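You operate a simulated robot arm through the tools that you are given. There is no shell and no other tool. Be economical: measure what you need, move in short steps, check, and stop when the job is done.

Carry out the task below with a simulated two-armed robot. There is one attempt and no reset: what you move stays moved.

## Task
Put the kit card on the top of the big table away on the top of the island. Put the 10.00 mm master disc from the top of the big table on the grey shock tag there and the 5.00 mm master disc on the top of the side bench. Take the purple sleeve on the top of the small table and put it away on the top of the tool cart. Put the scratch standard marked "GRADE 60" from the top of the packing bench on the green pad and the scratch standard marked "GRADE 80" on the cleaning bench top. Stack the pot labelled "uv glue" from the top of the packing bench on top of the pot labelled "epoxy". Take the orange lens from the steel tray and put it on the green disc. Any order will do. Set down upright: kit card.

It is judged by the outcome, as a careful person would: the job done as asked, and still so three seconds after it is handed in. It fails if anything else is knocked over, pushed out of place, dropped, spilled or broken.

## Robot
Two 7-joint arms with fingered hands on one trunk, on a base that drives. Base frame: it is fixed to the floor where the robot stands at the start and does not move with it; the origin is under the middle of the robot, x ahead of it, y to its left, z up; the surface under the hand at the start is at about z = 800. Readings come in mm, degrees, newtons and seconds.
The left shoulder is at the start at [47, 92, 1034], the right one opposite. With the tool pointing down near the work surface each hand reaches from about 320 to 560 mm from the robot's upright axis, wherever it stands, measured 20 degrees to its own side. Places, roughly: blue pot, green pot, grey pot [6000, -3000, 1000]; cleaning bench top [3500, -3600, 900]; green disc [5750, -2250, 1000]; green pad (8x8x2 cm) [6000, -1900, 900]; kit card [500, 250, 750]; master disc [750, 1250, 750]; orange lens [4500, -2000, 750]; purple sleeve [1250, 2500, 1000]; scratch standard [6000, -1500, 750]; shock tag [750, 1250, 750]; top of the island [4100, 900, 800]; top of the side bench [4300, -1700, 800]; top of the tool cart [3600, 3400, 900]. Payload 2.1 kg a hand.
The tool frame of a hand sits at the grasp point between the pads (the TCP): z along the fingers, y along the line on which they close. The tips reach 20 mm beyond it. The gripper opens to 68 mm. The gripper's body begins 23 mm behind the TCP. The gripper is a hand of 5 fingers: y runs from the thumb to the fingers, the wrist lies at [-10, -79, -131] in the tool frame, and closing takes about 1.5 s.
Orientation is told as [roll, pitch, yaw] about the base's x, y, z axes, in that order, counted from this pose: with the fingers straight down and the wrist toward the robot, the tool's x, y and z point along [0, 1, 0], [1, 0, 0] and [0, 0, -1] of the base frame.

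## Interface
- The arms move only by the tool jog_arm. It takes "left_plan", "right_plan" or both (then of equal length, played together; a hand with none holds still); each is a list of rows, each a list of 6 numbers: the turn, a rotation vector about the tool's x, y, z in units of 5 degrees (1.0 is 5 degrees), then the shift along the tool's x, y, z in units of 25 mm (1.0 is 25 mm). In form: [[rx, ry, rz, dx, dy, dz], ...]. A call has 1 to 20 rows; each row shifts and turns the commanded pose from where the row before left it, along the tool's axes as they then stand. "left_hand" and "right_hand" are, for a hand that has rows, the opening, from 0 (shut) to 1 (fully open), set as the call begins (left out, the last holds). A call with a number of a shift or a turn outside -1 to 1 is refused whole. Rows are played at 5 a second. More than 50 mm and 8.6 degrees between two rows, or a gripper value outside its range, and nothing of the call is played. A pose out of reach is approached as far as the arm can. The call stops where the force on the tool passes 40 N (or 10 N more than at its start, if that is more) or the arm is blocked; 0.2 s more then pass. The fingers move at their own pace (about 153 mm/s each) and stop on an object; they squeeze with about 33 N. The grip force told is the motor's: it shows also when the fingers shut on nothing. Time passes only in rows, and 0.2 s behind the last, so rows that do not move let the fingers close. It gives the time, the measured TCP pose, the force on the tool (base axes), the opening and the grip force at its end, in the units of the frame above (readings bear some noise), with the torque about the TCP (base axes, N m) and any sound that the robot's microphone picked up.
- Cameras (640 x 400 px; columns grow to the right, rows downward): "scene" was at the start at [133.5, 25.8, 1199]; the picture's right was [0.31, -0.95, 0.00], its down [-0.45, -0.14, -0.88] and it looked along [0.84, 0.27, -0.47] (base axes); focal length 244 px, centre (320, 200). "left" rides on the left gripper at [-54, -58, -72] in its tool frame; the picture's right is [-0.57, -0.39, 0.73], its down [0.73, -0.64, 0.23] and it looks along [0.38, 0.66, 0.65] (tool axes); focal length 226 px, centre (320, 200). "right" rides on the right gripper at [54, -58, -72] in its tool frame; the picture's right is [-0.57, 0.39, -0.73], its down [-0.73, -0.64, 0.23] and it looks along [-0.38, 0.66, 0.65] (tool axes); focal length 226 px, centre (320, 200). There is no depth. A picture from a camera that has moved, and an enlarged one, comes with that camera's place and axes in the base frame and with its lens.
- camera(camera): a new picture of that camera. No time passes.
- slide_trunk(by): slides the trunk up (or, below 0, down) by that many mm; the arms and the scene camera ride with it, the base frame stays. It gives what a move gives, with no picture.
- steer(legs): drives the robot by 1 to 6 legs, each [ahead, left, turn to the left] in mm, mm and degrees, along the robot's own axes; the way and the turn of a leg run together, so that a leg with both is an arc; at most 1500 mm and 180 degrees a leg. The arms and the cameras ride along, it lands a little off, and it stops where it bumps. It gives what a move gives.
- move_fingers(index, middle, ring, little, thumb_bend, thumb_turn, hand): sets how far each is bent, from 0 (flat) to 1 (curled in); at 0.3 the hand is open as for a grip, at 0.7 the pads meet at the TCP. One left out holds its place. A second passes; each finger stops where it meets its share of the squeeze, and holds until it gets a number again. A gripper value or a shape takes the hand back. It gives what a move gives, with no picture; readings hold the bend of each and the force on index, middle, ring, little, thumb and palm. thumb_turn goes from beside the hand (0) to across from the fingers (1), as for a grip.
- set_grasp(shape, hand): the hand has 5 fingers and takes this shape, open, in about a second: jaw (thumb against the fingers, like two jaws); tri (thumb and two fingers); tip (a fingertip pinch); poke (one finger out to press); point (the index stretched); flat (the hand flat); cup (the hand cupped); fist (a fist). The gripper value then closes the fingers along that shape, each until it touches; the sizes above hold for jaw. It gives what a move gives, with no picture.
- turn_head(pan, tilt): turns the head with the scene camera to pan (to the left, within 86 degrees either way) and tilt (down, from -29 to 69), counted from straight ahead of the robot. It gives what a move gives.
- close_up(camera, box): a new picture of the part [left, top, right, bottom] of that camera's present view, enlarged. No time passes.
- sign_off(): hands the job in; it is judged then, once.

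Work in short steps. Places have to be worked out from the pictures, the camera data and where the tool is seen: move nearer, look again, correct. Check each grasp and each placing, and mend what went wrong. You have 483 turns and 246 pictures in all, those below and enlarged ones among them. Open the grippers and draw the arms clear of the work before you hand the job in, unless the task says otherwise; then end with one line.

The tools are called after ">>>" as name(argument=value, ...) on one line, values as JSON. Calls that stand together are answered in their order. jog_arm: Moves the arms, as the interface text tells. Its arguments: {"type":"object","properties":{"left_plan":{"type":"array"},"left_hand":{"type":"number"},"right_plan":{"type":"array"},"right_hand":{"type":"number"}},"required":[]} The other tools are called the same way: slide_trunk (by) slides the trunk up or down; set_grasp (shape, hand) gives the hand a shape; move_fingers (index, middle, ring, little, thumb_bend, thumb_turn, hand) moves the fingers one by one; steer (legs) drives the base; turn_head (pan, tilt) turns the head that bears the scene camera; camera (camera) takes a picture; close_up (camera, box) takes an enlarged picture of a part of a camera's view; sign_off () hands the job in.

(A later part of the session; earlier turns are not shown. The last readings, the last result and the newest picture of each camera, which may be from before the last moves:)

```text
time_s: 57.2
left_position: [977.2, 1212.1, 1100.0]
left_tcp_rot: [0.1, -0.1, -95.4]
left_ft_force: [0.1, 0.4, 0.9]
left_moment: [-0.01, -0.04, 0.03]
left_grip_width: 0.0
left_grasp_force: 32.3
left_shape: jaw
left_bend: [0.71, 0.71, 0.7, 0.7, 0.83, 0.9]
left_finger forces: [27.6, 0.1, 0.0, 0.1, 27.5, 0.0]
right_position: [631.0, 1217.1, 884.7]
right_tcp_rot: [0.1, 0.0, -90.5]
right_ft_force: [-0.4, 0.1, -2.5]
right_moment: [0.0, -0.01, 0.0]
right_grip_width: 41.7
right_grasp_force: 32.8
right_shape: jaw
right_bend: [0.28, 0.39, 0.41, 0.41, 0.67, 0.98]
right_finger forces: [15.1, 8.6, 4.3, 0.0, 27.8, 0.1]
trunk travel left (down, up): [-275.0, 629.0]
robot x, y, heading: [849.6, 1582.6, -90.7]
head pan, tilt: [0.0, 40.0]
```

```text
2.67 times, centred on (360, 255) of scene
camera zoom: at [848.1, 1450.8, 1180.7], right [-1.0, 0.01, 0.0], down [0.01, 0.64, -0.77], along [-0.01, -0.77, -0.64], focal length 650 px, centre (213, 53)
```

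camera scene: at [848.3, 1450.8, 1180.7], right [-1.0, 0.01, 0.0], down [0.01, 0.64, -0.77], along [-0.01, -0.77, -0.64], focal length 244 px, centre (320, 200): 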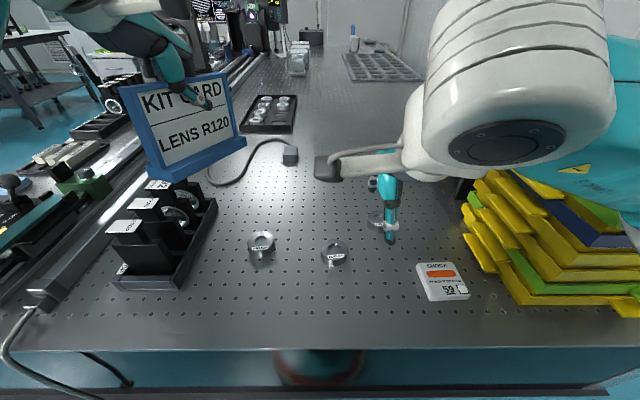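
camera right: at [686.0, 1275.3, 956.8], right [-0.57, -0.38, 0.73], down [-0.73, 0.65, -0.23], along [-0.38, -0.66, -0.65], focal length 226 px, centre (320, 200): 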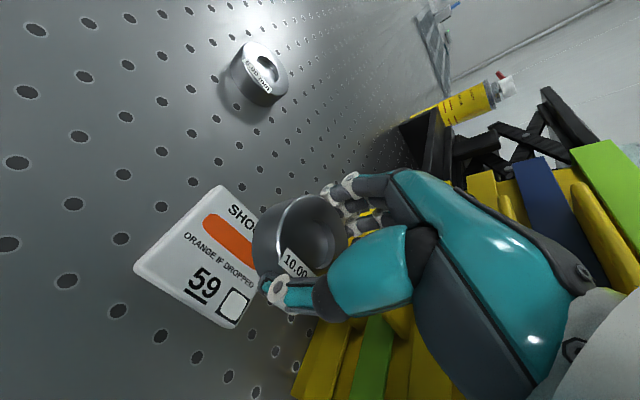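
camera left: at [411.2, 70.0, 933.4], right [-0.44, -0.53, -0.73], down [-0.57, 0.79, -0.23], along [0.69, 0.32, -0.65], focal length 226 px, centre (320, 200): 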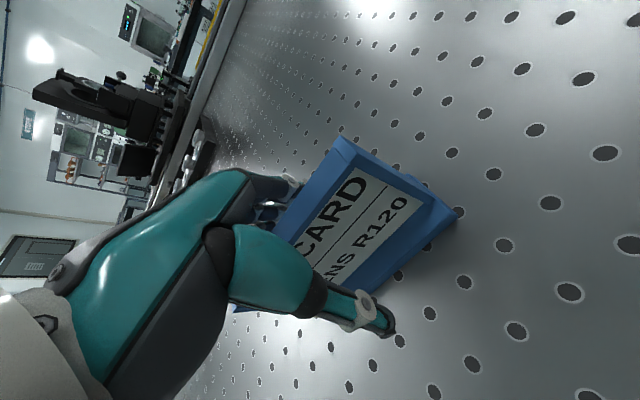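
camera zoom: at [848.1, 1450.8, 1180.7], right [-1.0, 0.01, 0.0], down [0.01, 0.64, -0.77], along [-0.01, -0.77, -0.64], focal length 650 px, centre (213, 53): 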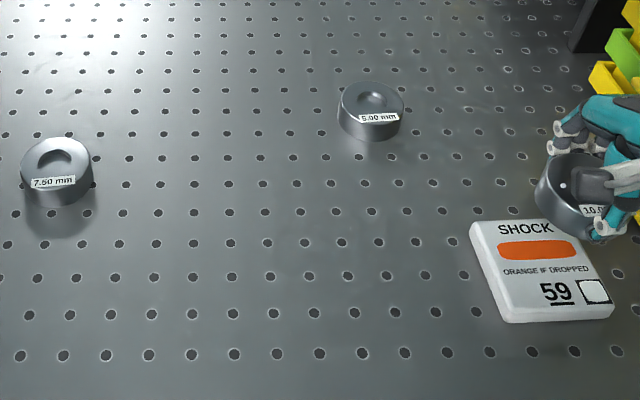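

The disc is above the tag's centre. I lower it close to the tag top (about 812) and feel for contact.

>>> jog_arm(right_plan=[[0, 0, 0, 0, 0.04, 0.6], [0, 0, 0, 0, 0, 0.6], [0, 0, 0, 0, 0, 0.6]])

>>> close_up(camera="scene", box=[390, 240, 510, 315])

```text
time_s: 58.0
left_position: [977.3, 1214.0, 1100.3]
left_tcp_rot: [0.0, 0.0, -95.5]
left_ft_force: [0.6, 0.8, -1.1]
left_moment: [0.02, 0.02, 0.01]
left_grip_width: 0.1
left_grasp_force: 33.4
left_shape: jaw
left_bend: [0.71, 0.71, 0.7, 0.7, 0.83, 0.9]
left_finger forces: [27.6, 0.0, 0.0, 0.0, 27.6, 0.0]
right_position: [630.3, 1216.8, 839.3]
right_tcp_rot: [0.0, 0.0, -90.5]
right_ft_force: [-1.2, -0.2, 0.2]
right_moment: [-0.01, 0.01, -0.04]
right_grip_width: 41.3
right_grasp_force: 33.2
right_shape: jaw
right_bend: [0.28, 0.39, 0.41, 0.41, 0.67, 0.98]
right_finger forces: [15.1, 8.7, 4.4, 0.0, 28.2, 0.0]
trunk travel left (down, up): [-275.0, 629.0]
robot x, y, heading: [851.6, 1583.6, -90.8]
head pan, tilt: [0.0, 40.0]
```

```text
5.33 times, centred on (450, 278) of scene
camera zoom: at [848.3, 1451.0, 1180.7], right [-1.0, 0.01, 0.0], down [0.01, 0.64, -0.77], along [-0.01, -0.77, -0.64], focal length 1300 px, centre (-373, -213)
```

zoom: 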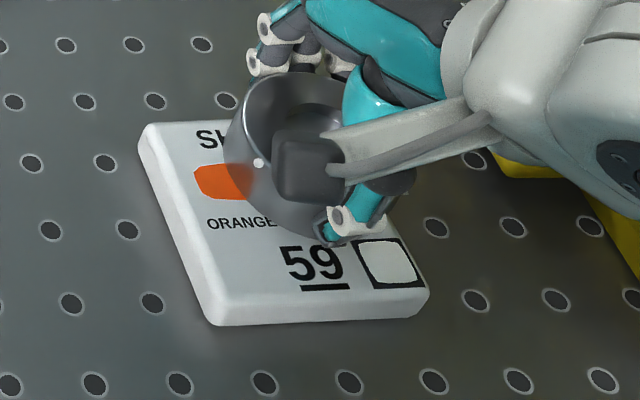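

The disc sits about 9 mm off the tag's centre on the far right. I lift a little, shift it (+8, +8) and lower again.

>>> jog_arm(right_plan=[[0, 0, 0, 0, 0, -0.2], [0, 0, 0, 0.32, -0.36, 0], [0, 0, 0, 0, 0, 0.16], [0, 0, 0, 0, 0, 0]])

>>> close_up(camera="scene", box=[390, 240, 510, 315])

```text
time_s: 59.0
left_position: [975.6, 1213.7, 1099.6]
left_tcp_rot: [0.0, 0.0, -95.4]
left_ft_force: [-0.1, -0.4, -1.0]
left_moment: [0.03, 0.0, 0.01]
left_grip_width: 0.0
left_grasp_force: 32.5
left_shape: jaw
left_bend: [0.71, 0.71, 0.7, 0.7, 0.83, 0.9]
left_finger forces: [27.5, 0.0, 0.1, 0.0, 27.6, 0.0]
right_position: [638.8, 1224.0, 841.2]
right_tcp_rot: [0.0, 0.0, -90.4]
right_ft_force: [-0.1, -0.1, -3.2]
right_moment: [0.02, 0.0, 0.03]
right_grip_width: 41.5
right_grasp_force: 33.0
right_shape: jaw
right_bend: [0.28, 0.39, 0.41, 0.41, 0.67, 0.97]
right_finger forces: [15.2, 8.7, 4.2, 0.0, 27.9, 0.0]
trunk travel left (down, up): [-275.0, 629.0]
robot x, y, heading: [850.6, 1588.5, -90.7]
head pan, tilt: [0.0, 40.0]
```

```text
5.33 times, centred on (450, 278) of scene
camera zoom: at [848.2, 1450.7, 1180.7], right [-1.0, 0.01, 0.0], down [0.01, 0.64, -0.77], along [-0.01, -0.77, -0.64], focal length 1300 px, centre (-373, -213)
```

zoom: 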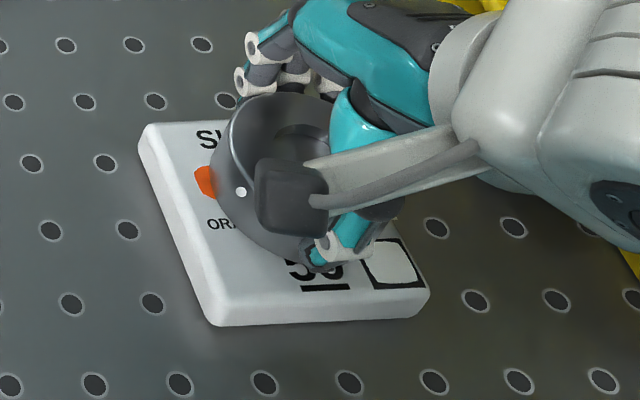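

The disc is centred and still hanging about 2 mm above. I lower 2.5 mm and open.

>>> jog_arm(right_plan=[[0, 0, 0, 0, 0, 0.1], [0, 0, 0, 0, 0, 0]])

>>> jog_arm(right_plan=[[0, 0, 0, 0, 0, 0], [0, 0, 0, 0, 0, 0], [0, 0, 0, 0, 0, 0], [0, 0, 0, 0, 0, 0], [0, 0, 0, 0, 0, 0], [0, 0, 0, 0, 0, 0]], right_hand=1)

>>> jog_arm(right_plan=[[0, 0, 0, 0, 0, -0.6], [0, 0, 0, 0, 0, -1], [0, 0, 0, 0, 0, -1], [0, 0, 0, 0, 0, -1]])

>>> close_up(camera="scene", box=[320, 180, 520, 305])

```text
time_s: 59.6
left_position: [976.7, 1213.8, 1099.5]
left_tcp_rot: [0.0, -0.1, -95.5]
left_ft_force: [-0.1, 0.7, 0.0]
left_moment: [0.02, -0.02, 0.0]
left_grip_width: 0.2
left_grasp_force: 33.4
left_shape: jaw
left_bend: [0.71, 0.71, 0.7, 0.7, 0.83, 0.9]
left_finger forces: [27.7, 0.1, 0.1, 0.0, 27.5, 0.0]
right_position: [638.7, 1224.5, 839.8]
right_tcp_rot: [-0.1, -0.1, -90.5]
right_ft_force: [-0.2, 0.0, 4.8]
right_moment: [0.01, 0.0, 0.0]
right_grip_width: 41.4
right_grasp_force: 32.8
right_shape: jaw
right_bend: [0.28, 0.39, 0.41, 0.41, 0.67, 0.97]
right_finger forces: [15.3, 8.9, 4.5, 0.0, 28.4, 0.0]
trunk travel left (down, up): [-275.0, 629.0]
robot x, y, heading: [852.8, 1585.5, -90.7]
head pan, tilt: [0.0, 40.0]
```

```text
time_s: 61.0
left_position: [976.0, 1213.4, 1100.4]
left_tcp_rot: [-0.1, 0.0, -95.5]
left_ft_force: [-0.7, 0.5, 0.0]
left_moment: [-0.03, 0.01, -0.01]
left_grip_width: 0.2
left_grasp_force: 33.0
left_shape: jaw
left_bend: [0.71, 0.71, 0.7, 0.7, 0.83, 0.9]
left_finger forces: [27.6, 0.0, 0.0, 0.0, 27.6, 0.0]
right_position: [639.4, 1224.7, 839.7]
right_tcp_rot: [0.0, 0.1, -90.5]
right_ft_force: [-0.1, -0.7, 0.1]
right_moment: [0.0, -0.05, 0.0]
right_grip_width: 67.4
right_grasp_force: 0.0
right_shape: jaw
right_bend: [0.3, 0.3, 0.3, 0.3, 0.3, 0.98]
right_finger forces: [0.1, 0.0, 0.0, 0.0, 0.0, 0.0]
trunk travel left (down, up): [-275.0, 629.0]
robot x, y, heading: [848.8, 1586.3, -90.4]
head pan, tilt: [0.0, 40.0]
```

```text
time_s: 62.0
left_position: [976.5, 1213.2, 1100.7]
left_tcp_rot: [0.0, 0.0, -95.4]
left_ft_force: [0.5, 0.5, -1.0]
left_moment: [0.0, -0.01, -0.01]
left_grip_width: 0.0
left_grasp_force: 33.0
left_shape: jaw
left_bend: [0.71, 0.71, 0.7, 0.7, 0.83, 0.9]
left_finger forces: [27.6, 0.1, 0.0, 0.1, 27.5, 0.0]
right_position: [638.7, 1224.2, 928.0]
right_tcp_rot: [-0.1, 0.0, -90.5]
right_ft_force: [0.2, 0.7, 0.8]
right_moment: [0.02, -0.02, 0.02]
right_grip_width: 67.7
right_grasp_force: 0.0
right_shape: jaw
right_bend: [0.3, 0.3, 0.3, 0.3, 0.3, 0.98]
right_finger forces: [0.0, 0.0, 0.1, 0.0, 0.1, 0.1]
trunk travel left (down, up): [-275.0, 629.0]
robot x, y, heading: [849.2, 1589.2, -90.5]
head pan, tilt: [0.0, 40.0]
```

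```text
3.20 times, centred on (420, 242) of scene
camera zoom: at [848.3, 1450.9, 1180.7], right [-1.0, 0.01, 0.0], down [0.01, 0.64, -0.77], along [-0.01, -0.77, -0.64], focal length 780 px, centre (0, 64)
```

zoom: 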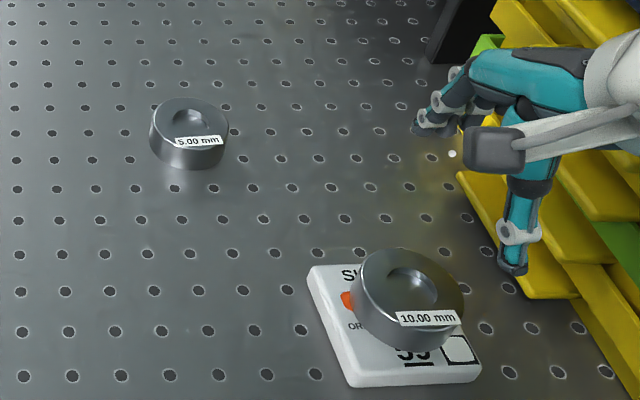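

The 10.00 mm disc stands stable on the tag. Next the right hand goes over the 5.00 mm disc near (722, 1084).

>>> jog_arm(right_plan=[[0, 0, 0, 0.56, 0.9, 0.1], [0, 0, 0, 0.56, 0.9, 0.1], [0, 0, 0, 0.56, 0.9, 0.1], [0, 0, 0, 0.56, 0.9, 0.1], [0, 0, 0, 0.56, 0.9, 0.1], [0, 0, 0, 0.56, 0.9, 0.2], [0, 0, 0, 0, 0, 0]])

>>> camera(camera="right")

>>> close_up(camera="scene", box=[320, 180, 520, 305])

```text
time_s: 63.6
left_position: [977.1, 1213.0, 1099.6]
left_tcp_rot: [0.0, 0.0, -95.5]
left_ft_force: [-0.2, 0.6, 0.1]
left_moment: [-0.03, 0.0, 0.02]
left_grip_width: 0.3
left_grasp_force: 32.7
left_shape: jaw
left_bend: [0.71, 0.71, 0.7, 0.7, 0.83, 0.9]
left_finger forces: [27.8, 0.0, 0.0, 0.0, 27.9, 0.0]
right_position: [722.6, 1089.0, 909.7]
right_tcp_rot: [0.0, 0.0, -90.4]
right_ft_force: [0.5, 0.1, -0.3]
right_moment: [-0.02, -0.05, -0.01]
right_grip_width: 67.7
right_grasp_force: 0.0
right_shape: jaw
right_bend: [0.3, 0.3, 0.3, 0.3, 0.3, 0.98]
right_finger forces: [0.0, 0.1, 0.0, 0.0, 0.0, 0.1]
trunk travel left (down, up): [-275.0, 629.0]
robot x, y, heading: [849.9, 1590.4, -90.7]
head pan, tilt: [0.0, 40.0]
```

```text
214 pictures are left
camera right: at [777.5, 1146.8, 981.9], right [-0.57, -0.38, 0.73], down [-0.73, 0.65, -0.23], along [-0.38, -0.66, -0.65], focal length 226 px, centre (320, 200)
```

right: 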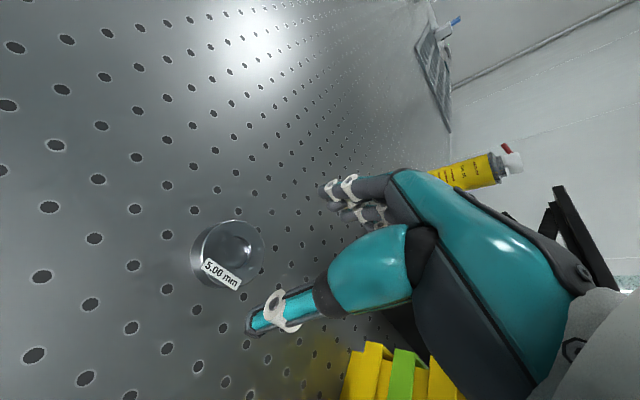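

```text
3.20 times, centred on (420, 242) of scene
camera zoom: at [848.4, 1450.7, 1180.7], right [-1.0, 0.01, 0.0], down [0.01, 0.64, -0.77], along [-0.01, -0.77, -0.64], focal length 780 px, centre (0, 64)
```

zoom: 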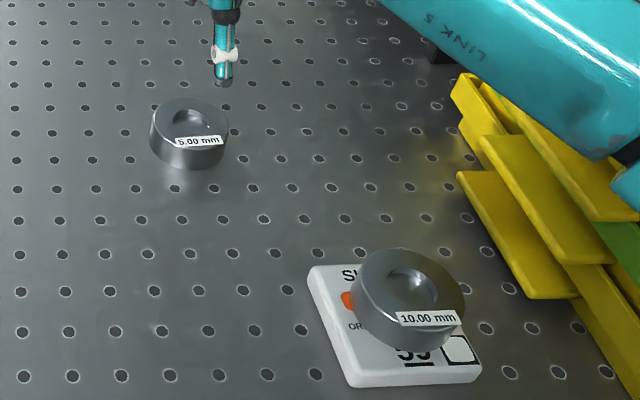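

The hand is aligned again. I shift 4 mm in x, lower to 825 and grip.

>>> jog_arm(right_plan=[[0, 0, 0, 0.18, 0.06, 0.85], [0, 0, 0, 0, 0, 0.85], [0, 0, 0, 0, 0, 0.85], [0, 0, 0, 0, 0, 0.84]])

>>> jog_arm(right_plan=[[0, 0, 0, 0, 0, 0], [0, 0, 0, 0, 0, 0], [0, 0, 0, 0, 0, 0], [0, 0, 0, 0, 0, 0], [0, 0, 0, 0, 0, 0], [0, 0, 0, 0, 0, 0], [0, 0, 0, 0, 0, 0], [0, 0, 0, 0, 0, 0]], right_hand=0)

>>> jog_arm(right_plan=[[0, 0, 0, 0, 0, -0.6], [0, 0, 0, 0, 0, -1], [0, 0, 0, 0, 0, -1], [0, 0, 0, 0, 0, -1], [0, 0, 0, 0, 0, -1], [0, 0, 0, 0, 0, -1], [0, 0, 0, 0, 0, -1]])

>>> camera(camera="right")

```text
time_s: 64.6
left_position: [975.5, 1213.4, 1100.8]
left_tcp_rot: [0.0, 0.0, -95.5]
left_ft_force: [0.6, 0.0, -0.7]
left_moment: [0.02, -0.02, 0.02]
left_grip_width: 0.1
left_grasp_force: 32.8
left_shape: jaw
left_bend: [0.71, 0.71, 0.7, 0.7, 0.83, 0.9]
left_finger forces: [27.8, 0.0, 0.0, 0.0, 27.8, 0.0]
right_position: [726.4, 1087.6, 826.0]
right_tcp_rot: [0.0, 0.0, -90.4]
right_ft_force: [-0.3, -0.1, -0.9]
right_moment: [-0.01, -0.03, 0.0]
right_grip_width: 67.7
right_grasp_force: 0.1
right_shape: jaw
right_bend: [0.3, 0.3, 0.3, 0.3, 0.3, 0.98]
right_finger forces: [0.0, 0.0, 0.0, 0.1, 0.0, 0.0]
trunk travel left (down, up): [-275.0, 629.0]
robot x, y, heading: [851.4, 1587.6, -90.6]
head pan, tilt: [0.0, 40.0]
```

```text
time_s: 66.4
left_position: [977.5, 1212.9, 1100.0]
left_tcp_rot: [-0.1, 0.0, -95.5]
left_ft_force: [0.7, -0.8, 0.1]
left_moment: [0.03, 0.01, -0.01]
left_grip_width: 0.0
left_grasp_force: 32.7
left_shape: jaw
left_bend: [0.71, 0.71, 0.7, 0.7, 0.83, 0.9]
left_finger forces: [27.8, 0.0, 0.0, 0.1, 27.8, 0.0]
right_position: [725.0, 1087.6, 824.3]
right_tcp_rot: [0.0, 0.1, -90.5]
right_ft_force: [-0.6, 0.4, -0.9]
right_moment: [0.0, 0.01, 0.0]
right_grip_width: 41.0
right_grasp_force: 33.2
right_shape: jaw
right_bend: [0.28, 0.37, 0.37, 0.41, 0.69, 0.99]
right_finger forces: [15.3, 8.6, 4.0, 0.1, 28.0, 0.0]
trunk travel left (down, up): [-275.0, 629.0]
robot x, y, heading: [850.7, 1587.5, -90.3]
head pan, tilt: [0.0, 40.0]
```

```text
time_s: 68.0
left_position: [977.0, 1213.0, 1099.3]
left_tcp_rot: [0.0, 0.0, -95.5]
left_ft_force: [-0.2, 0.4, -0.4]
left_moment: [0.01, -0.05, 0.03]
left_grip_width: 0.0
left_grasp_force: 32.9
left_shape: jaw
left_bend: [0.71, 0.71, 0.7, 0.7, 0.83, 0.9]
left_finger forces: [28.0, 0.0, 0.1, 0.1, 27.8, 0.0]
right_position: [724.7, 1089.2, 990.1]
right_tcp_rot: [0.0, -0.1, -90.5]
right_ft_force: [-0.3, -0.1, -2.1]
right_moment: [0.0, -0.02, 0.01]
right_grip_width: 40.9
right_grasp_force: 33.0
right_shape: jaw
right_bend: [0.28, 0.37, 0.38, 0.41, 0.69, 0.99]
right_finger forces: [15.4, 8.6, 4.2, 0.0, 27.7, 0.1]
trunk travel left (down, up): [-275.0, 629.0]
robot x, y, heading: [850.1, 1583.5, -90.5]
head pan, tilt: [0.0, 40.0]
```

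```text
212 pictures are left
camera right: at [779.9, 1146.3, 1061.9], right [-0.57, -0.38, 0.73], down [-0.73, 0.65, -0.23], along [-0.38, -0.66, -0.65], focal length 226 px, centre (320, 200)
```

right: 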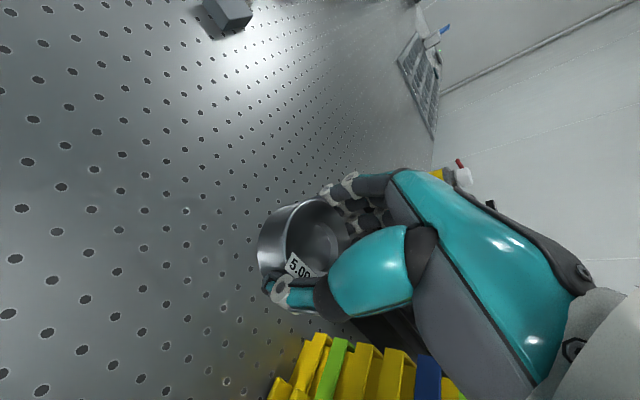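

The 5.00 mm disc is held. I tuck both arms, back out of the table end, face +x and drive towards the island to look.

>>> jog_arm(right_plan=[[0, 0, 0, 0, -1, 0], [0, 0, 0, 0, -1, 0], [0, 0, 0, 0, -1, 0], [0, 0, 0, 0, -1, 0], [0, 0, 0, 0, -1, 0], [0, 0, 0, 0, -0.8, 0]])

>>> steer(legs=[[-190, 0, 0], [0, 0, 90], [1450, 0, 0]])

>>> turn_head(pan=-10, tilt=15)

>>> camera(camera="scene")

>>> turn_head(pan=-70, tilt=15)

>>> camera(camera="scene")

```text
time_s: 69.4
left_position: [975.8, 1213.1, 1100.4]
left_tcp_rot: [-0.1, 0.1, -95.5]
left_ft_force: [-0.3, 0.5, -0.9]
left_moment: [0.0, -0.03, -0.03]
left_grip_width: 0.0
left_grasp_force: 32.7
left_shape: jaw
left_bend: [0.71, 0.71, 0.7, 0.7, 0.83, 0.9]
left_finger forces: [28.0, 0.0, 0.0, 0.0, 27.9, 0.0]
right_position: [725.6, 1233.3, 990.9]
right_tcp_rot: [0.0, 0.0, -90.5]
right_ft_force: [0.2, 0.3, -2.2]
right_moment: [0.0, 0.0, 0.0]
right_grip_width: 40.7
right_grasp_force: 33.2
right_shape: jaw
right_bend: [0.28, 0.38, 0.38, 0.41, 0.69, 0.99]
right_finger forces: [15.5, 8.6, 4.4, 0.1, 27.9, 0.0]
trunk travel left (down, up): [-275.0, 629.0]
robot x, y, heading: [853.3, 1583.8, -90.5]
head pan, tilt: [0.0, 40.0]
```

```text
time_s: 81.7
left_position: [2707.6, 1868.1, 1100.6]
left_tcp_rot: [0.0, -0.1, -6.5]
left_ft_force: [-0.2, -0.7, -0.9]
left_moment: [0.01, 0.02, -0.01]
left_grip_width: 0.0
left_grasp_force: 32.5
left_shape: jaw
left_bend: [0.71, 0.71, 0.7, 0.7, 0.83, 0.9]
left_finger forces: [27.5, 0.1, 0.1, 0.0, 27.4, 0.1]
right_position: [2683.9, 1618.6, 991.2]
right_tcp_rot: [0.0, -0.1, -1.5]
right_ft_force: [0.2, 0.0, -3.3]
right_moment: [-0.02, 0.0, 0.03]
right_grip_width: 40.7
right_grasp_force: 32.8
right_shape: jaw
right_bend: [0.73, 0.38, 0.38, 0.41, 0.69, 0.99]
right_finger forces: [15.1, 8.4, 4.2, 0.0, 27.5, 0.0]
trunk travel left (down, up): [-275.0, 629.0]
robot x, y, heading: [2332.6, 1749.6, -1.7]
head pan, tilt: [0.0, 40.0]
```

```text
time_s: 82.6
left_position: [2708.1, 1868.1, 1099.7]
left_tcp_rot: [0.0, 0.0, -6.5]
left_ft_force: [-0.6, 0.2, -0.2]
left_moment: [0.03, -0.02, -0.03]
left_grip_width: 0.1
left_grasp_force: 32.9
left_shape: jaw
left_bend: [0.71, 0.71, 0.7, 0.7, 0.83, 0.9]
left_finger forces: [27.4, 0.0, 0.0, 0.1, 27.3, 0.1]
right_position: [2684.5, 1619.0, 991.2]
right_tcp_rot: [0.0, 0.1, -1.6]
right_ft_force: [0.1, 0.4, -1.8]
right_moment: [0.02, 0.01, -0.01]
right_grip_width: 40.8
right_grasp_force: 33.1
right_shape: jaw
right_bend: [0.73, 0.38, 0.38, 0.41, 0.69, 0.99]
right_finger forces: [15.2, 8.5, 4.3, 0.1, 27.4, 0.1]
trunk travel left (down, up): [-275.0, 629.0]
robot x, y, heading: [2333.1, 1747.7, -1.7]
head pan, tilt: [-10.0, 15.0]
```

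```text
211 pictures are left
camera scene: at [2471.3, 1727.0, 1220.1], right [-0.2, -0.98, 0.0], down [-0.25, 0.05, -0.97], along [0.95, -0.19, -0.26], focal length 244 px, centre (320, 200)
```

scene: 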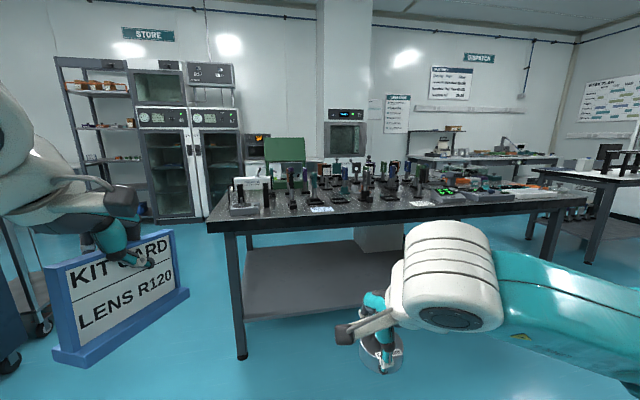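

```text
time_s: 83.9
left_position: [2708.2, 1868.9, 1100.1]
left_tcp_rot: [0.1, 0.0, -6.5]
left_ft_force: [-0.5, 0.9, 0.5]
left_moment: [0.01, 0.03, 0.03]
left_grip_width: 0.0
left_grasp_force: 33.2
left_shape: jaw
left_bend: [0.71, 0.71, 0.7, 0.7, 0.83, 0.9]
left_finger forces: [27.5, 0.0, 0.0, 0.1, 27.5, 0.0]
right_position: [2683.4, 1618.5, 990.2]
right_tcp_rot: [0.0, 0.0, -1.6]
right_ft_force: [0.5, -0.6, -3.6]
right_moment: [0.03, 0.06, -0.03]
right_grip_width: 40.4
right_grasp_force: 32.9
right_shape: jaw
right_bend: [0.73, 0.38, 0.38, 0.41, 0.69, 0.99]
right_finger forces: [15.2, 8.5, 4.4, 0.0, 27.4, 0.0]
trunk travel left (down, up): [-275.0, 629.0]
robot x, y, heading: [2334.4, 1749.5, -1.5]
head pan, tilt: [-70.0, 15.0]
```

```text
210 pictures are left
camera scene: at [2409.4, 1657.1, 1220.2], right [-0.95, -0.32, 0.0], down [-0.08, 0.25, -0.97], along [0.31, -0.92, -0.26], focal length 244 px, centre (320, 200)
```

scene: 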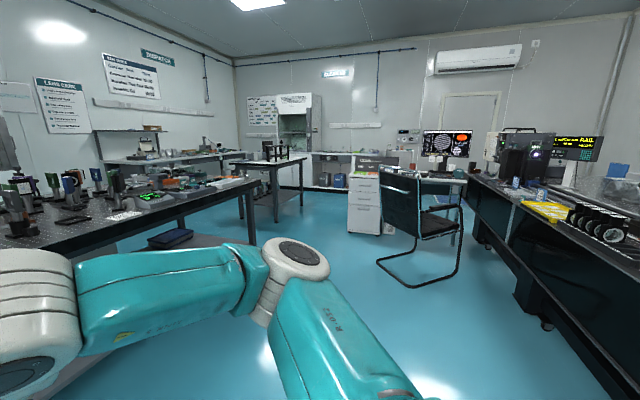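

The island's front edge is at x≈3600, y from about -300 to 2030. I zoom in to look for a clear spot on its top.

>>> turn_head(pan=-25, tilt=10)

>>> close_up(camera="scene", box=[120, 120, 520, 270])

```text
time_s: 85.0
left_position: [2707.9, 1869.3, 1100.9]
left_tcp_rot: [0.0, 0.0, -6.5]
left_ft_force: [0.5, 0.5, -0.2]
left_moment: [-0.01, 0.02, -0.03]
left_grip_width: 0.0
left_grasp_force: 33.1
left_shape: jaw
left_bend: [0.71, 0.71, 0.7, 0.7, 0.83, 0.9]
left_finger forces: [27.4, 0.0, 0.1, 0.0, 27.5, 0.0]
right_position: [2683.3, 1618.3, 991.9]
right_tcp_rot: [-0.1, 0.0, -1.6]
right_ft_force: [-0.1, 0.2, -2.2]
right_moment: [0.01, -0.01, 0.01]
right_grip_width: 40.5
right_grasp_force: 33.1
right_shape: jaw
right_bend: [0.73, 0.38, 0.38, 0.41, 0.69, 0.99]
right_finger forces: [15.2, 8.5, 4.2, 0.0, 27.4, 0.1]
trunk travel left (down, up): [-275.0, 629.0]
robot x, y, heading: [2329.1, 1749.6, -1.6]
head pan, tilt: [-25.0, 10.0]
```

```text
1.60 times, centred on (320, 195) of scene
camera zoom: at [2462.9, 1704.0, 1228.4], right [-0.45, -0.89, 0.0], down [-0.16, 0.08, -0.98], along [0.88, -0.44, -0.17], focal length 390 px, centre (320, 208)
```

zoom: 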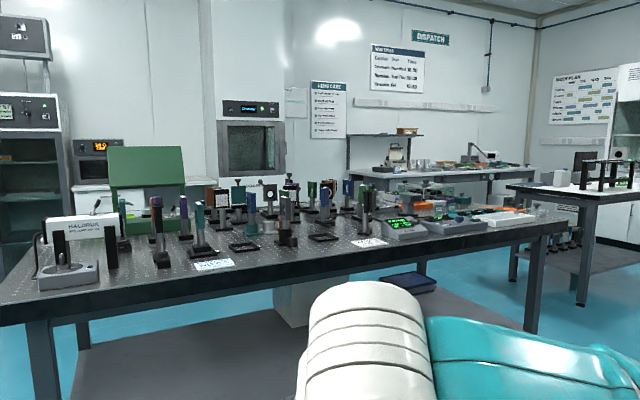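

The front strip looks free in places. I drive closer for a good look down at it.

>>> steer(legs=[[750, -150, 1.6]])

>>> turn_head(pan=0, tilt=35)

>>> camera(camera="scene")

```text
time_s: 89.2
left_position: [3447.7, 1736.9, 1101.6]
left_tcp_rot: [-0.1, 0.0, -3.7]
left_ft_force: [0.3, -0.2, 0.8]
left_moment: [-0.02, -0.03, 0.05]
left_grip_width: 0.3
left_grasp_force: 33.0
left_shape: jaw
left_bend: [0.71, 0.71, 0.7, 0.7, 0.83, 0.9]
left_finger forces: [27.4, 0.1, 0.0, 0.0, 27.5, 0.0]
right_position: [3436.4, 1485.8, 990.7]
right_tcp_rot: [0.0, 0.0, 1.4]
right_ft_force: [0.3, -0.1, -2.4]
right_moment: [-0.01, 0.02, 0.04]
right_grip_width: 40.7
right_grasp_force: 33.1
right_shape: jaw
right_bend: [0.73, 0.38, 0.38, 0.41, 0.69, 0.99]
right_finger forces: [15.2, 8.5, 4.2, 0.0, 27.3, 0.1]
trunk travel left (down, up): [-275.0, 629.0]
robot x, y, heading: [3078.2, 1598.5, 1.3]
head pan, tilt: [-25.0, 10.0]
```

```text
time_s: 90.0
left_position: [3449.0, 1737.6, 1099.3]
left_tcp_rot: [0.0, 0.0, -3.7]
left_ft_force: [0.2, 0.1, -0.2]
left_moment: [0.02, 0.0, 0.0]
left_grip_width: 0.4
left_grasp_force: 33.0
left_shape: jaw
left_bend: [0.71, 0.71, 0.7, 0.7, 0.83, 0.9]
left_finger forces: [27.4, 0.0, 0.0, 0.0, 27.4, 0.0]
right_position: [3438.2, 1486.3, 991.5]
right_tcp_rot: [-0.1, -0.1, 1.5]
right_ft_force: [-0.5, 0.3, -2.5]
right_moment: [0.01, -0.02, -0.02]
right_grip_width: 40.9
right_grasp_force: 33.3
right_shape: jaw
right_bend: [0.73, 0.38, 0.38, 0.41, 0.69, 0.99]
right_finger forces: [15.1, 8.5, 4.3, 0.0, 27.3, 0.0]
trunk travel left (down, up): [-275.0, 629.0]
robot x, y, heading: [3080.1, 1594.3, 1.5]
head pan, tilt: [0.0, 35.0]
```

```text
208 pictures are left
camera scene: at [3215.1, 1599.5, 1188.3], right [0.02, -1.0, 0.0], down [-0.57, -0.01, -0.82], along [0.82, 0.02, -0.57], focal length 244 px, centre (320, 200)
```

scene: 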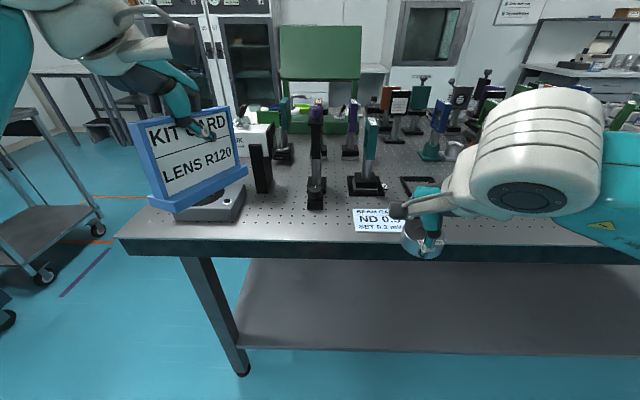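

There is a free spot in the front strip around (3665, 1685), between the halogen unit and the purple post. I drive 150 mm ahead, then bring the card over it.

>>> steer(legs=[[150, 0, 0]])

>>> camera(camera="scene")

>>> camera(camera="left")

```text
time_s: 91.4
left_position: [3595.9, 1741.7, 1099.6]
left_tcp_rot: [-0.1, 0.0, -3.5]
left_ft_force: [0.6, 0.6, 0.3]
left_moment: [0.0, 0.02, 0.04]
left_grip_width: 0.0
left_grasp_force: 33.1
left_shape: jaw
left_bend: [0.71, 0.71, 0.7, 0.7, 0.83, 0.9]
left_finger forces: [27.5, 0.0, 0.0, 0.1, 27.5, 0.0]
right_position: [3585.6, 1490.9, 990.8]
right_tcp_rot: [0.0, 0.0, 1.4]
right_ft_force: [0.5, -0.1, -1.7]
right_moment: [0.03, 0.01, 0.0]
right_grip_width: 40.7
right_grasp_force: 32.9
right_shape: jaw
right_bend: [0.73, 0.38, 0.38, 0.41, 0.69, 0.99]
right_finger forces: [15.2, 8.5, 4.3, 0.1, 27.6, 0.1]
trunk travel left (down, up): [-275.0, 629.0]
robot x, y, heading: [3226.6, 1601.6, 1.4]
head pan, tilt: [0.0, 35.0]
```

```text
207 pictures are left
camera scene: at [3363.6, 1603.4, 1188.2], right [0.03, -1.0, 0.0], down [-0.57, -0.01, -0.82], along [0.82, 0.02, -0.57], focal length 244 px, centre (320, 200)
```

scene: 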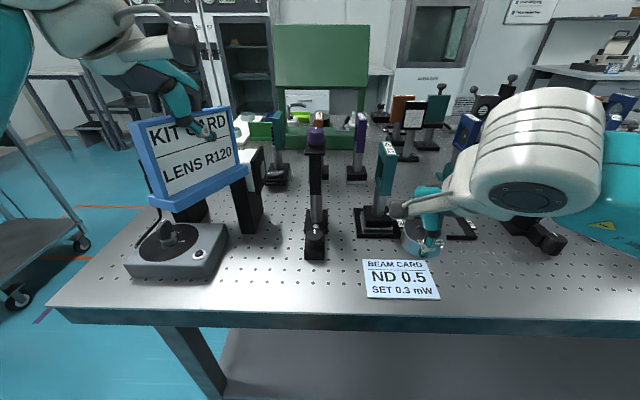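

```text
206 pictures are left
camera left: at [3535.0, 1689.8, 1171.4], right [-0.42, -0.54, -0.73], down [-0.59, 0.77, -0.23], along [0.69, 0.34, -0.65], focal length 226 px, centre (320, 200)
```

left: 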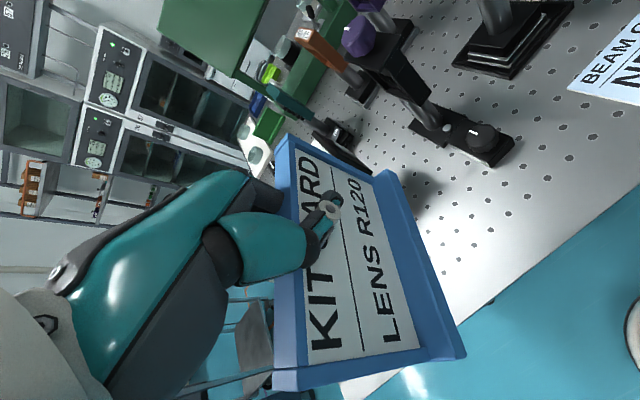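

The spot at about (3625, 1680) is free, but the top's height is uncertain (800–855). I bring the card above it at TCP z 1000 and judge again.

>>> jog_arm(left_plan=[[0, 0, 0, -0.8, 0.44, 0], [0, 0, 0, -0.8, 0.44, 0], [0, 0, -0.7, -0.8, 0.43, 0], [0, 0, 0, 0, 0, 1], [0, 0, 0, 0, 0, 1], [0, 0, 0, 0, 0, 1], [0, 0, 0, 0, 0, 1], [0, 0, 0, 0, 0, 0]])

>>> camera(camera="scene")

>>> camera(camera="left")

```text
time_s: 93.2
left_position: [3626.1, 1680.7, 1001.4]
left_tcp_rot: [-0.1, 0.0, 0.0]
left_ft_force: [-0.8, -0.8, 0.1]
left_moment: [-0.02, 0.03, -0.01]
left_grip_width: 0.2
left_grasp_force: 33.1
left_shape: jaw
left_bend: [0.71, 0.71, 0.7, 0.7, 0.83, 0.9]
left_finger forces: [28.2, 0.0, 0.0, 0.0, 28.2, 0.0]
right_position: [3585.0, 1489.3, 991.1]
right_tcp_rot: [-0.1, 0.0, 1.5]
right_ft_force: [-0.7, 0.1, -1.8]
right_moment: [0.02, 0.01, -0.04]
right_grip_width: 40.4
right_grasp_force: 33.2
right_shape: jaw
right_bend: [0.73, 0.38, 0.38, 0.41, 0.69, 0.99]
right_finger forces: [15.3, 8.5, 4.4, 0.0, 27.5, 0.0]
trunk travel left (down, up): [-275.0, 629.0]
robot x, y, heading: [3229.8, 1601.9, 1.5]
head pan, tilt: [0.0, 35.0]
```

```text
205 pictures are left
camera scene: at [3363.6, 1603.4, 1188.2], right [0.03, -1.0, 0.0], down [-0.57, -0.01, -0.82], along [0.82, 0.02, -0.57], focal length 244 px, centre (320, 200)
```

scene: 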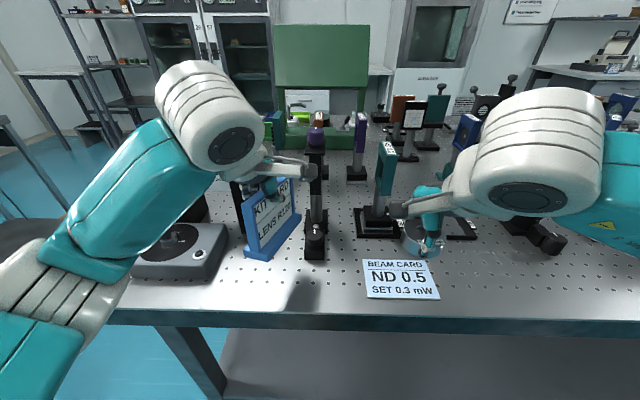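

```text
204 pictures are left
camera left: at [3567.6, 1625.5, 1072.1], right [-0.39, -0.57, -0.73], down [-0.64, 0.73, -0.23], along [0.66, 0.38, -0.65], focal length 226 px, centre (320, 200)
```

left: 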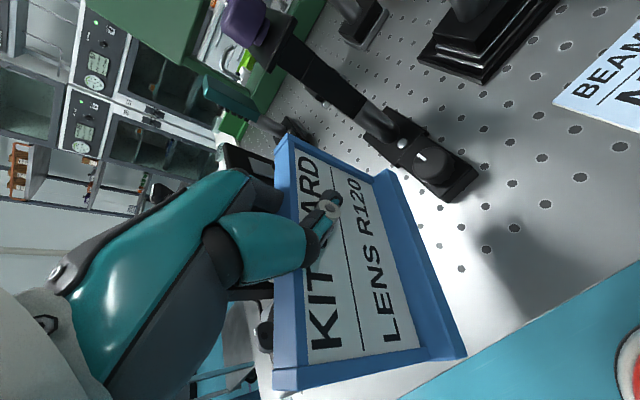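

The card's attitude in the hand looks changed, so I zoom in before lowering.

>>> close_up(camera="scene", box=[210, 150, 370, 310])

```text
2.50 times, centred on (290, 230) of scene
camera zoom: at [3363.6, 1603.4, 1188.2], right [0.03, -1.0, 0.0], down [-0.57, -0.01, -0.82], along [0.82, 0.02, -0.57], focal length 609 px, centre (395, 125)
```

zoom: 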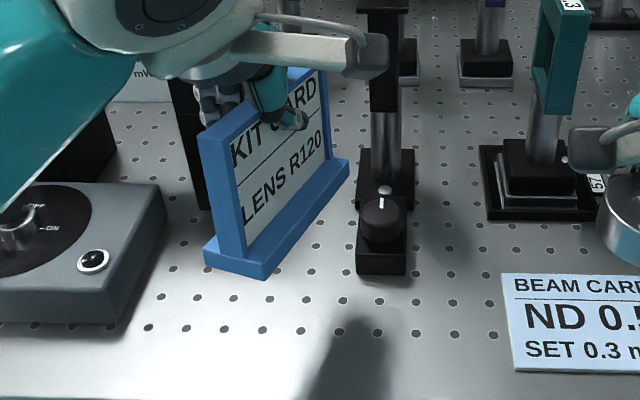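

The card is upright but has turned in the hand by about 65°, and its footprint is still centred under the TCP. The island edge is at x≈3558 and its top at about z 855. I shift to (3636, 1711) and lower most of the way.

>>> jog_arm(left_plan=[[0, 0, 0, 0.6, 0.2, 0], [0, 0, 0, 0.6, 0.2, 0], [0, 0, 0, 0, 0, 0.7], [0, 0, 0, 0, 0, 0.7], [0, 0, 0, 0, 0, 0.7], [0, 0, 0, 0, 0, 0.5], [0, 0, 0, 0, 0, 0]])

>>> close_up(camera="scene", box=[210, 170, 370, 330])

>>> camera(camera="left")

```text
time_s: 94.8
left_position: [3635.4, 1710.1, 934.9]
left_tcp_rot: [-0.1, 0.0, 0.0]
left_ft_force: [0.3, 0.2, -0.2]
left_moment: [0.01, 0.0, -0.04]
left_grip_width: 0.0
left_grasp_force: 33.3
left_shape: jaw
left_bend: [0.71, 0.71, 0.7, 0.7, 0.83, 0.9]
left_finger forces: [28.4, 0.0, 0.1, 0.0, 28.4, 0.0]
right_position: [3585.6, 1490.7, 991.3]
right_tcp_rot: [0.1, -0.1, 1.5]
right_ft_force: [-0.6, -0.9, -1.9]
right_moment: [0.03, 0.0, 0.0]
right_grip_width: 40.6
right_grasp_force: 33.1
right_shape: jaw
right_bend: [0.73, 0.38, 0.38, 0.41, 0.69, 0.99]
right_finger forces: [15.2, 8.5, 4.3, 0.1, 27.5, 0.0]
trunk travel left (down, up): [-275.0, 629.0]
robot x, y, heading: [3229.9, 1605.8, 1.4]
head pan, tilt: [0.0, 35.0]
```

```text
2.50 times, centred on (290, 250) of scene
camera zoom: at [3363.6, 1603.4, 1188.2], right [0.03, -1.0, 0.0], down [-0.57, -0.01, -0.82], along [0.82, 0.02, -0.57], focal length 609 px, centre (395, 75)
```

zoom: 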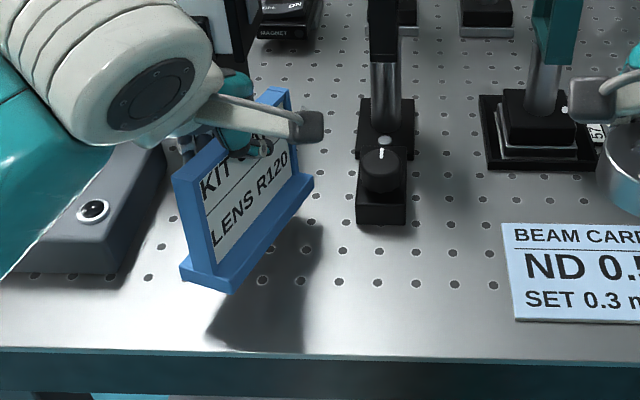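

```text
201 pictures are left
camera left: at [3577.0, 1654.3, 1006.4], right [-0.39, -0.57, -0.73], down [-0.64, 0.73, -0.23], along [0.66, 0.38, -0.65], focal length 226 px, centre (320, 200)
```

left: 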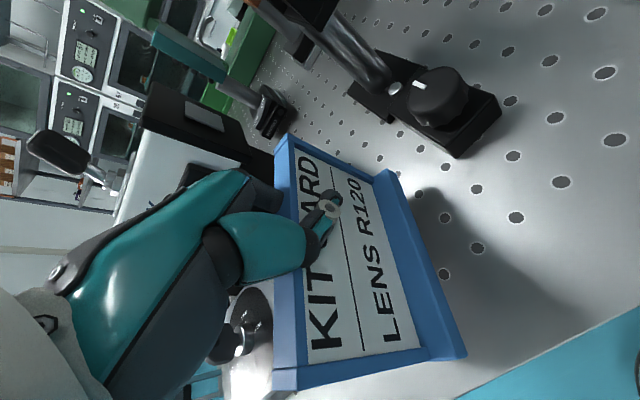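

There is still a gap, judging by the shadow. I lower 15 mm and look at force and picture.

>>> jog_arm(left_plan=[[0, 0, 0, 0, 0, 0.3], [0, 0, 0, 0, 0, 0.3], [0, 0, 0, 0, 0, 0.2], [0, 0, 0, 0, 0, 0]])

>>> close_up(camera="scene", box=[230, 200, 330, 310])

```text
time_s: 95.8
left_position: [3635.5, 1709.4, 914.5]
left_tcp_rot: [-0.1, 0.1, 0.0]
left_ft_force: [0.3, -1.0, -0.5]
left_moment: [0.05, -0.01, 0.02]
left_grip_width: 0.1
left_grasp_force: 33.3
left_shape: jaw
left_bend: [0.71, 0.71, 0.7, 0.7, 0.84, 0.9]
left_finger forces: [28.5, 0.0, 0.0, 0.0, 28.5, 0.0]
right_position: [3584.9, 1489.8, 992.2]
right_tcp_rot: [0.0, 0.0, 1.5]
right_ft_force: [0.4, -0.3, -1.9]
right_moment: [0.02, 0.03, 0.02]
right_grip_width: 40.6
right_grasp_force: 33.0
right_shape: jaw
right_bend: [0.73, 0.38, 0.38, 0.41, 0.69, 0.99]
right_finger forces: [15.3, 8.5, 4.2, 0.0, 27.5, 0.0]
trunk travel left (down, up): [-275.0, 629.0]
robot x, y, heading: [3225.2, 1603.4, 1.5]
head pan, tilt: [0.0, 35.0]
```

```text
3.64 times, centred on (280, 255) of scene
camera zoom: at [3363.6, 1603.4, 1188.2], right [0.03, -1.0, 0.0], down [-0.57, -0.01, -0.82], along [0.82, 0.02, -0.57], focal length 886 px, centre (466, 0)
```

zoom: 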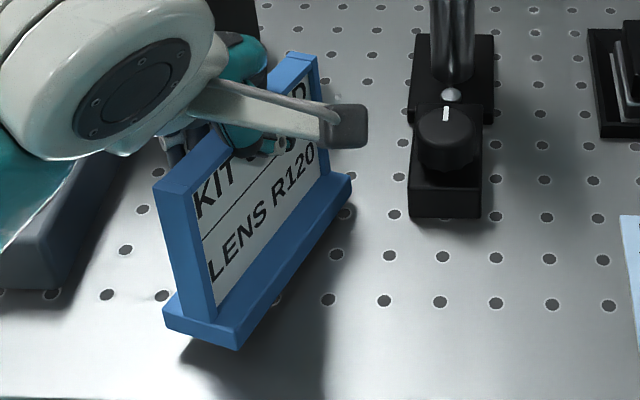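

Still no contact. I lower another 10 mm in fine steps.

>>> jog_arm(left_plan=[[0, 0, 0, 0, 0, 0.2], [0, 0, 0, 0, 0, 0.2], [0, 0, 0, 0, 0, 0]])

>>> close_up(camera="scene", box=[230, 200, 330, 310])

```text
time_s: 96.6
left_position: [3633.5, 1708.9, 906.5]
left_tcp_rot: [0.0, -0.3, 0.0]
left_ft_force: [-5.9, 0.6, 21.7]
left_moment: [0.02, -0.38, -0.03]
left_grip_width: 0.0
left_grasp_force: 32.8
left_shape: jaw
left_bend: [0.71, 0.71, 0.7, 0.7, 0.86, 0.89]
left_finger forces: [30.7, 0.0, 0.0, 0.0, 32.9, 0.0]
right_position: [3583.2, 1490.0, 991.8]
right_tcp_rot: [0.0, 0.0, 1.5]
right_ft_force: [0.0, -0.1, -1.3]
right_moment: [-0.01, -0.02, -0.02]
right_grip_width: 40.7
right_grasp_force: 32.8
right_shape: jaw
right_bend: [0.73, 0.38, 0.38, 0.41, 0.69, 0.99]
right_finger forces: [15.2, 8.5, 4.3, 0.1, 27.5, 0.0]
trunk travel left (down, up): [-275.0, 629.0]
robot x, y, heading: [3227.1, 1601.0, 1.5]
head pan, tilt: [0.0, 35.0]
```

```text
3.64 times, centred on (280, 255) of scene
camera zoom: at [3361.3, 1603.1, 1188.7], right [0.03, -1.0, 0.0], down [-0.57, -0.01, -0.82], along [0.82, 0.02, -0.57], focal length 886 px, centre (466, 0)
```

zoom: 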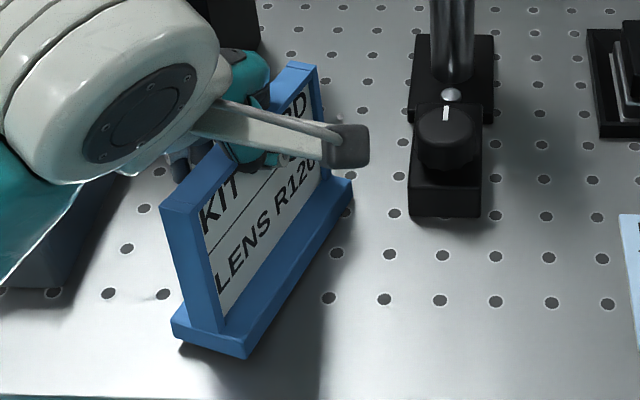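

The base touches (22 N). I relieve 3 mm, open the hand and wait for the card to settle.

>>> jog_arm(left_plan=[[0, 0, 0, 0, 0, -0.12], [0, 0, 0, 0, 0, 0]])

>>> jog_arm(left_plan=[[0, 0, 0, 0, 0, 0], [0, 0, 0, 0, 0, 0], [0, 0, 0, 0, 0, 0], [0, 0, 0, 0, 0, 0], [0, 0, 0, 0, 0, 0], [0, 0, 0, 0, 0, 0]], left_hand=1)

>>> close_up(camera="scene", box=[230, 200, 330, 310])

>>> camera(camera="left")

```text
time_s: 97.2
left_position: [3633.2, 1709.0, 910.2]
left_tcp_rot: [0.0, 0.1, 0.0]
left_ft_force: [-1.6, 0.8, 6.0]
left_moment: [0.01, -0.12, -0.06]
left_grip_width: 0.0
left_grasp_force: 33.3
left_shape: jaw
left_bend: [0.71, 0.71, 0.7, 0.7, 0.86, 0.89]
left_finger forces: [30.0, 0.0, 0.0, 0.0, 30.6, 0.0]
right_position: [3584.5, 1489.0, 991.3]
right_tcp_rot: [0.0, -0.1, 1.5]
right_ft_force: [-0.7, -0.3, -1.9]
right_moment: [0.0, 0.03, 0.01]
right_grip_width: 40.4
right_grasp_force: 33.1
right_shape: jaw
right_bend: [0.73, 0.38, 0.38, 0.41, 0.69, 0.99]
right_finger forces: [15.1, 8.5, 4.3, 0.0, 27.5, 0.1]
trunk travel left (down, up): [-275.0, 629.0]
robot x, y, heading: [3226.2, 1596.3, 1.7]
head pan, tilt: [0.0, 35.0]
```

```text
time_s: 98.6
left_position: [3634.7, 1708.5, 908.9]
left_tcp_rot: [0.1, 0.0, -0.1]
left_ft_force: [-1.1, -0.6, 0.6]
left_moment: [0.01, 0.0, -0.01]
left_grip_width: 67.4
left_grasp_force: 0.1
left_shape: jaw
left_bend: [0.3, 0.3, 0.3, 0.3, 0.3, 0.98]
left_finger forces: [0.0, 0.0, 0.0, 0.1, 0.0, 0.0]
right_position: [3586.2, 1490.5, 991.8]
right_tcp_rot: [0.1, -0.1, 1.6]
right_ft_force: [-0.3, -0.6, -3.2]
right_moment: [0.0, 0.02, -0.01]
right_grip_width: 40.8
right_grasp_force: 32.8
right_shape: jaw
right_bend: [0.73, 0.38, 0.38, 0.41, 0.69, 0.99]
right_finger forces: [15.2, 8.5, 4.2, 0.0, 27.5, 0.0]
trunk travel left (down, up): [-275.0, 629.0]
robot x, y, heading: [3222.0, 1599.2, 1.4]
head pan, tilt: [0.0, 35.0]
```

```text
3.64 times, centred on (280, 255) of scene
camera zoom: at [3363.6, 1603.4, 1188.2], right [0.03, -1.0, 0.0], down [-0.57, -0.01, -0.82], along [0.82, 0.02, -0.57], focal length 886 px, centre (466, 0)
```

zoom: 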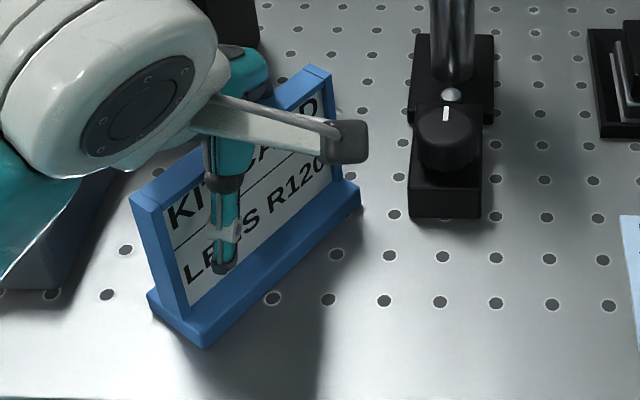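

```text
197 pictures are left
camera left: at [3576.7, 1654.0, 979.9], right [-0.39, -0.57, -0.73], down [-0.64, 0.73, -0.23], along [0.66, 0.38, -0.65], focal length 226 px, centre (320, 200)
```

left: 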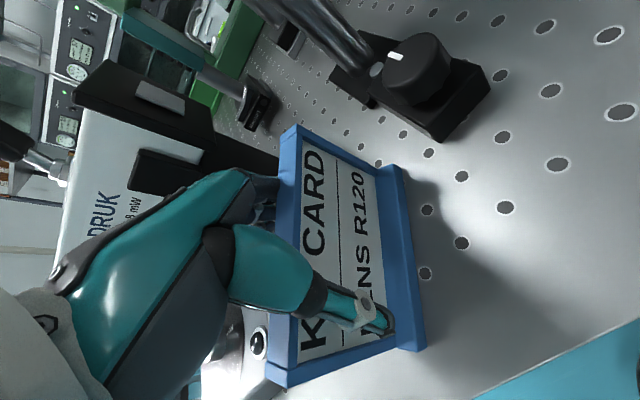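

The card stands on its base between the open fingers. I raise the hand straight up and check.

>>> jog_arm(left_plan=[[0, 0, 0, 0, 0, -0.4], [0, 0, 0, 0, 0, -0.8], [0, 0, 0, 0, 0, -1], [0, 0, 0, 0, 0, -1], [0, 0, 0, 0, 0, -1], [0, 0, 0, 0, 0, -1], [0, 0, 0, 0, 0, -1], [0, 0, 0, 0, 0, -1]])

>>> close_up(camera="scene", box=[210, 170, 370, 330])

```text
time_s: 100.4
left_position: [3636.6, 1710.7, 1091.1]
left_tcp_rot: [-0.1, -0.1, -0.1]
left_ft_force: [0.3, -0.6, -0.4]
left_moment: [0.01, 0.0, 0.01]
left_grip_width: 67.8
left_grasp_force: 0.0
left_shape: jaw
left_bend: [0.3, 0.3, 0.3, 0.3, 0.3, 0.98]
left_finger forces: [0.1, 0.1, 0.0, 0.0, 0.1, 0.0]
right_position: [3585.3, 1489.5, 991.5]
right_tcp_rot: [0.0, 0.0, 1.5]
right_ft_force: [1.0, 0.0, -2.9]
right_moment: [0.02, 0.04, -0.02]
right_grip_width: 40.6
right_grasp_force: 32.7
right_shape: jaw
right_bend: [0.73, 0.38, 0.38, 0.41, 0.69, 0.99]
right_finger forces: [15.1, 8.4, 4.4, 0.0, 27.4, 0.0]
trunk travel left (down, up): [-275.0, 629.0]
robot x, y, heading: [3228.0, 1603.5, 1.6]
head pan, tilt: [0.0, 35.0]
```

```text
2.50 times, centred on (290, 250) of scene
camera zoom: at [3363.5, 1603.4, 1188.2], right [0.03, -1.0, 0.0], down [-0.57, -0.01, -0.82], along [0.82, 0.02, -0.57], focal length 609 px, centre (395, 75)
```

zoom: 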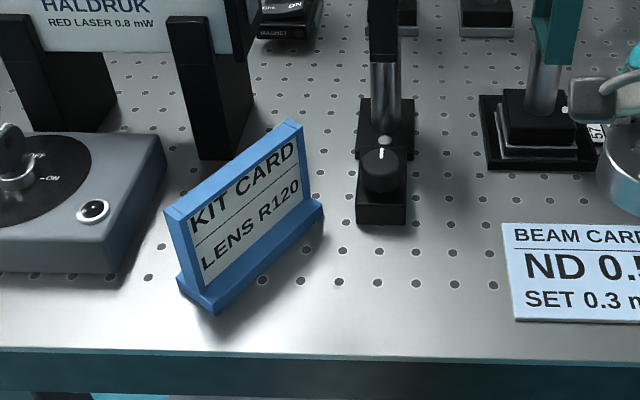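

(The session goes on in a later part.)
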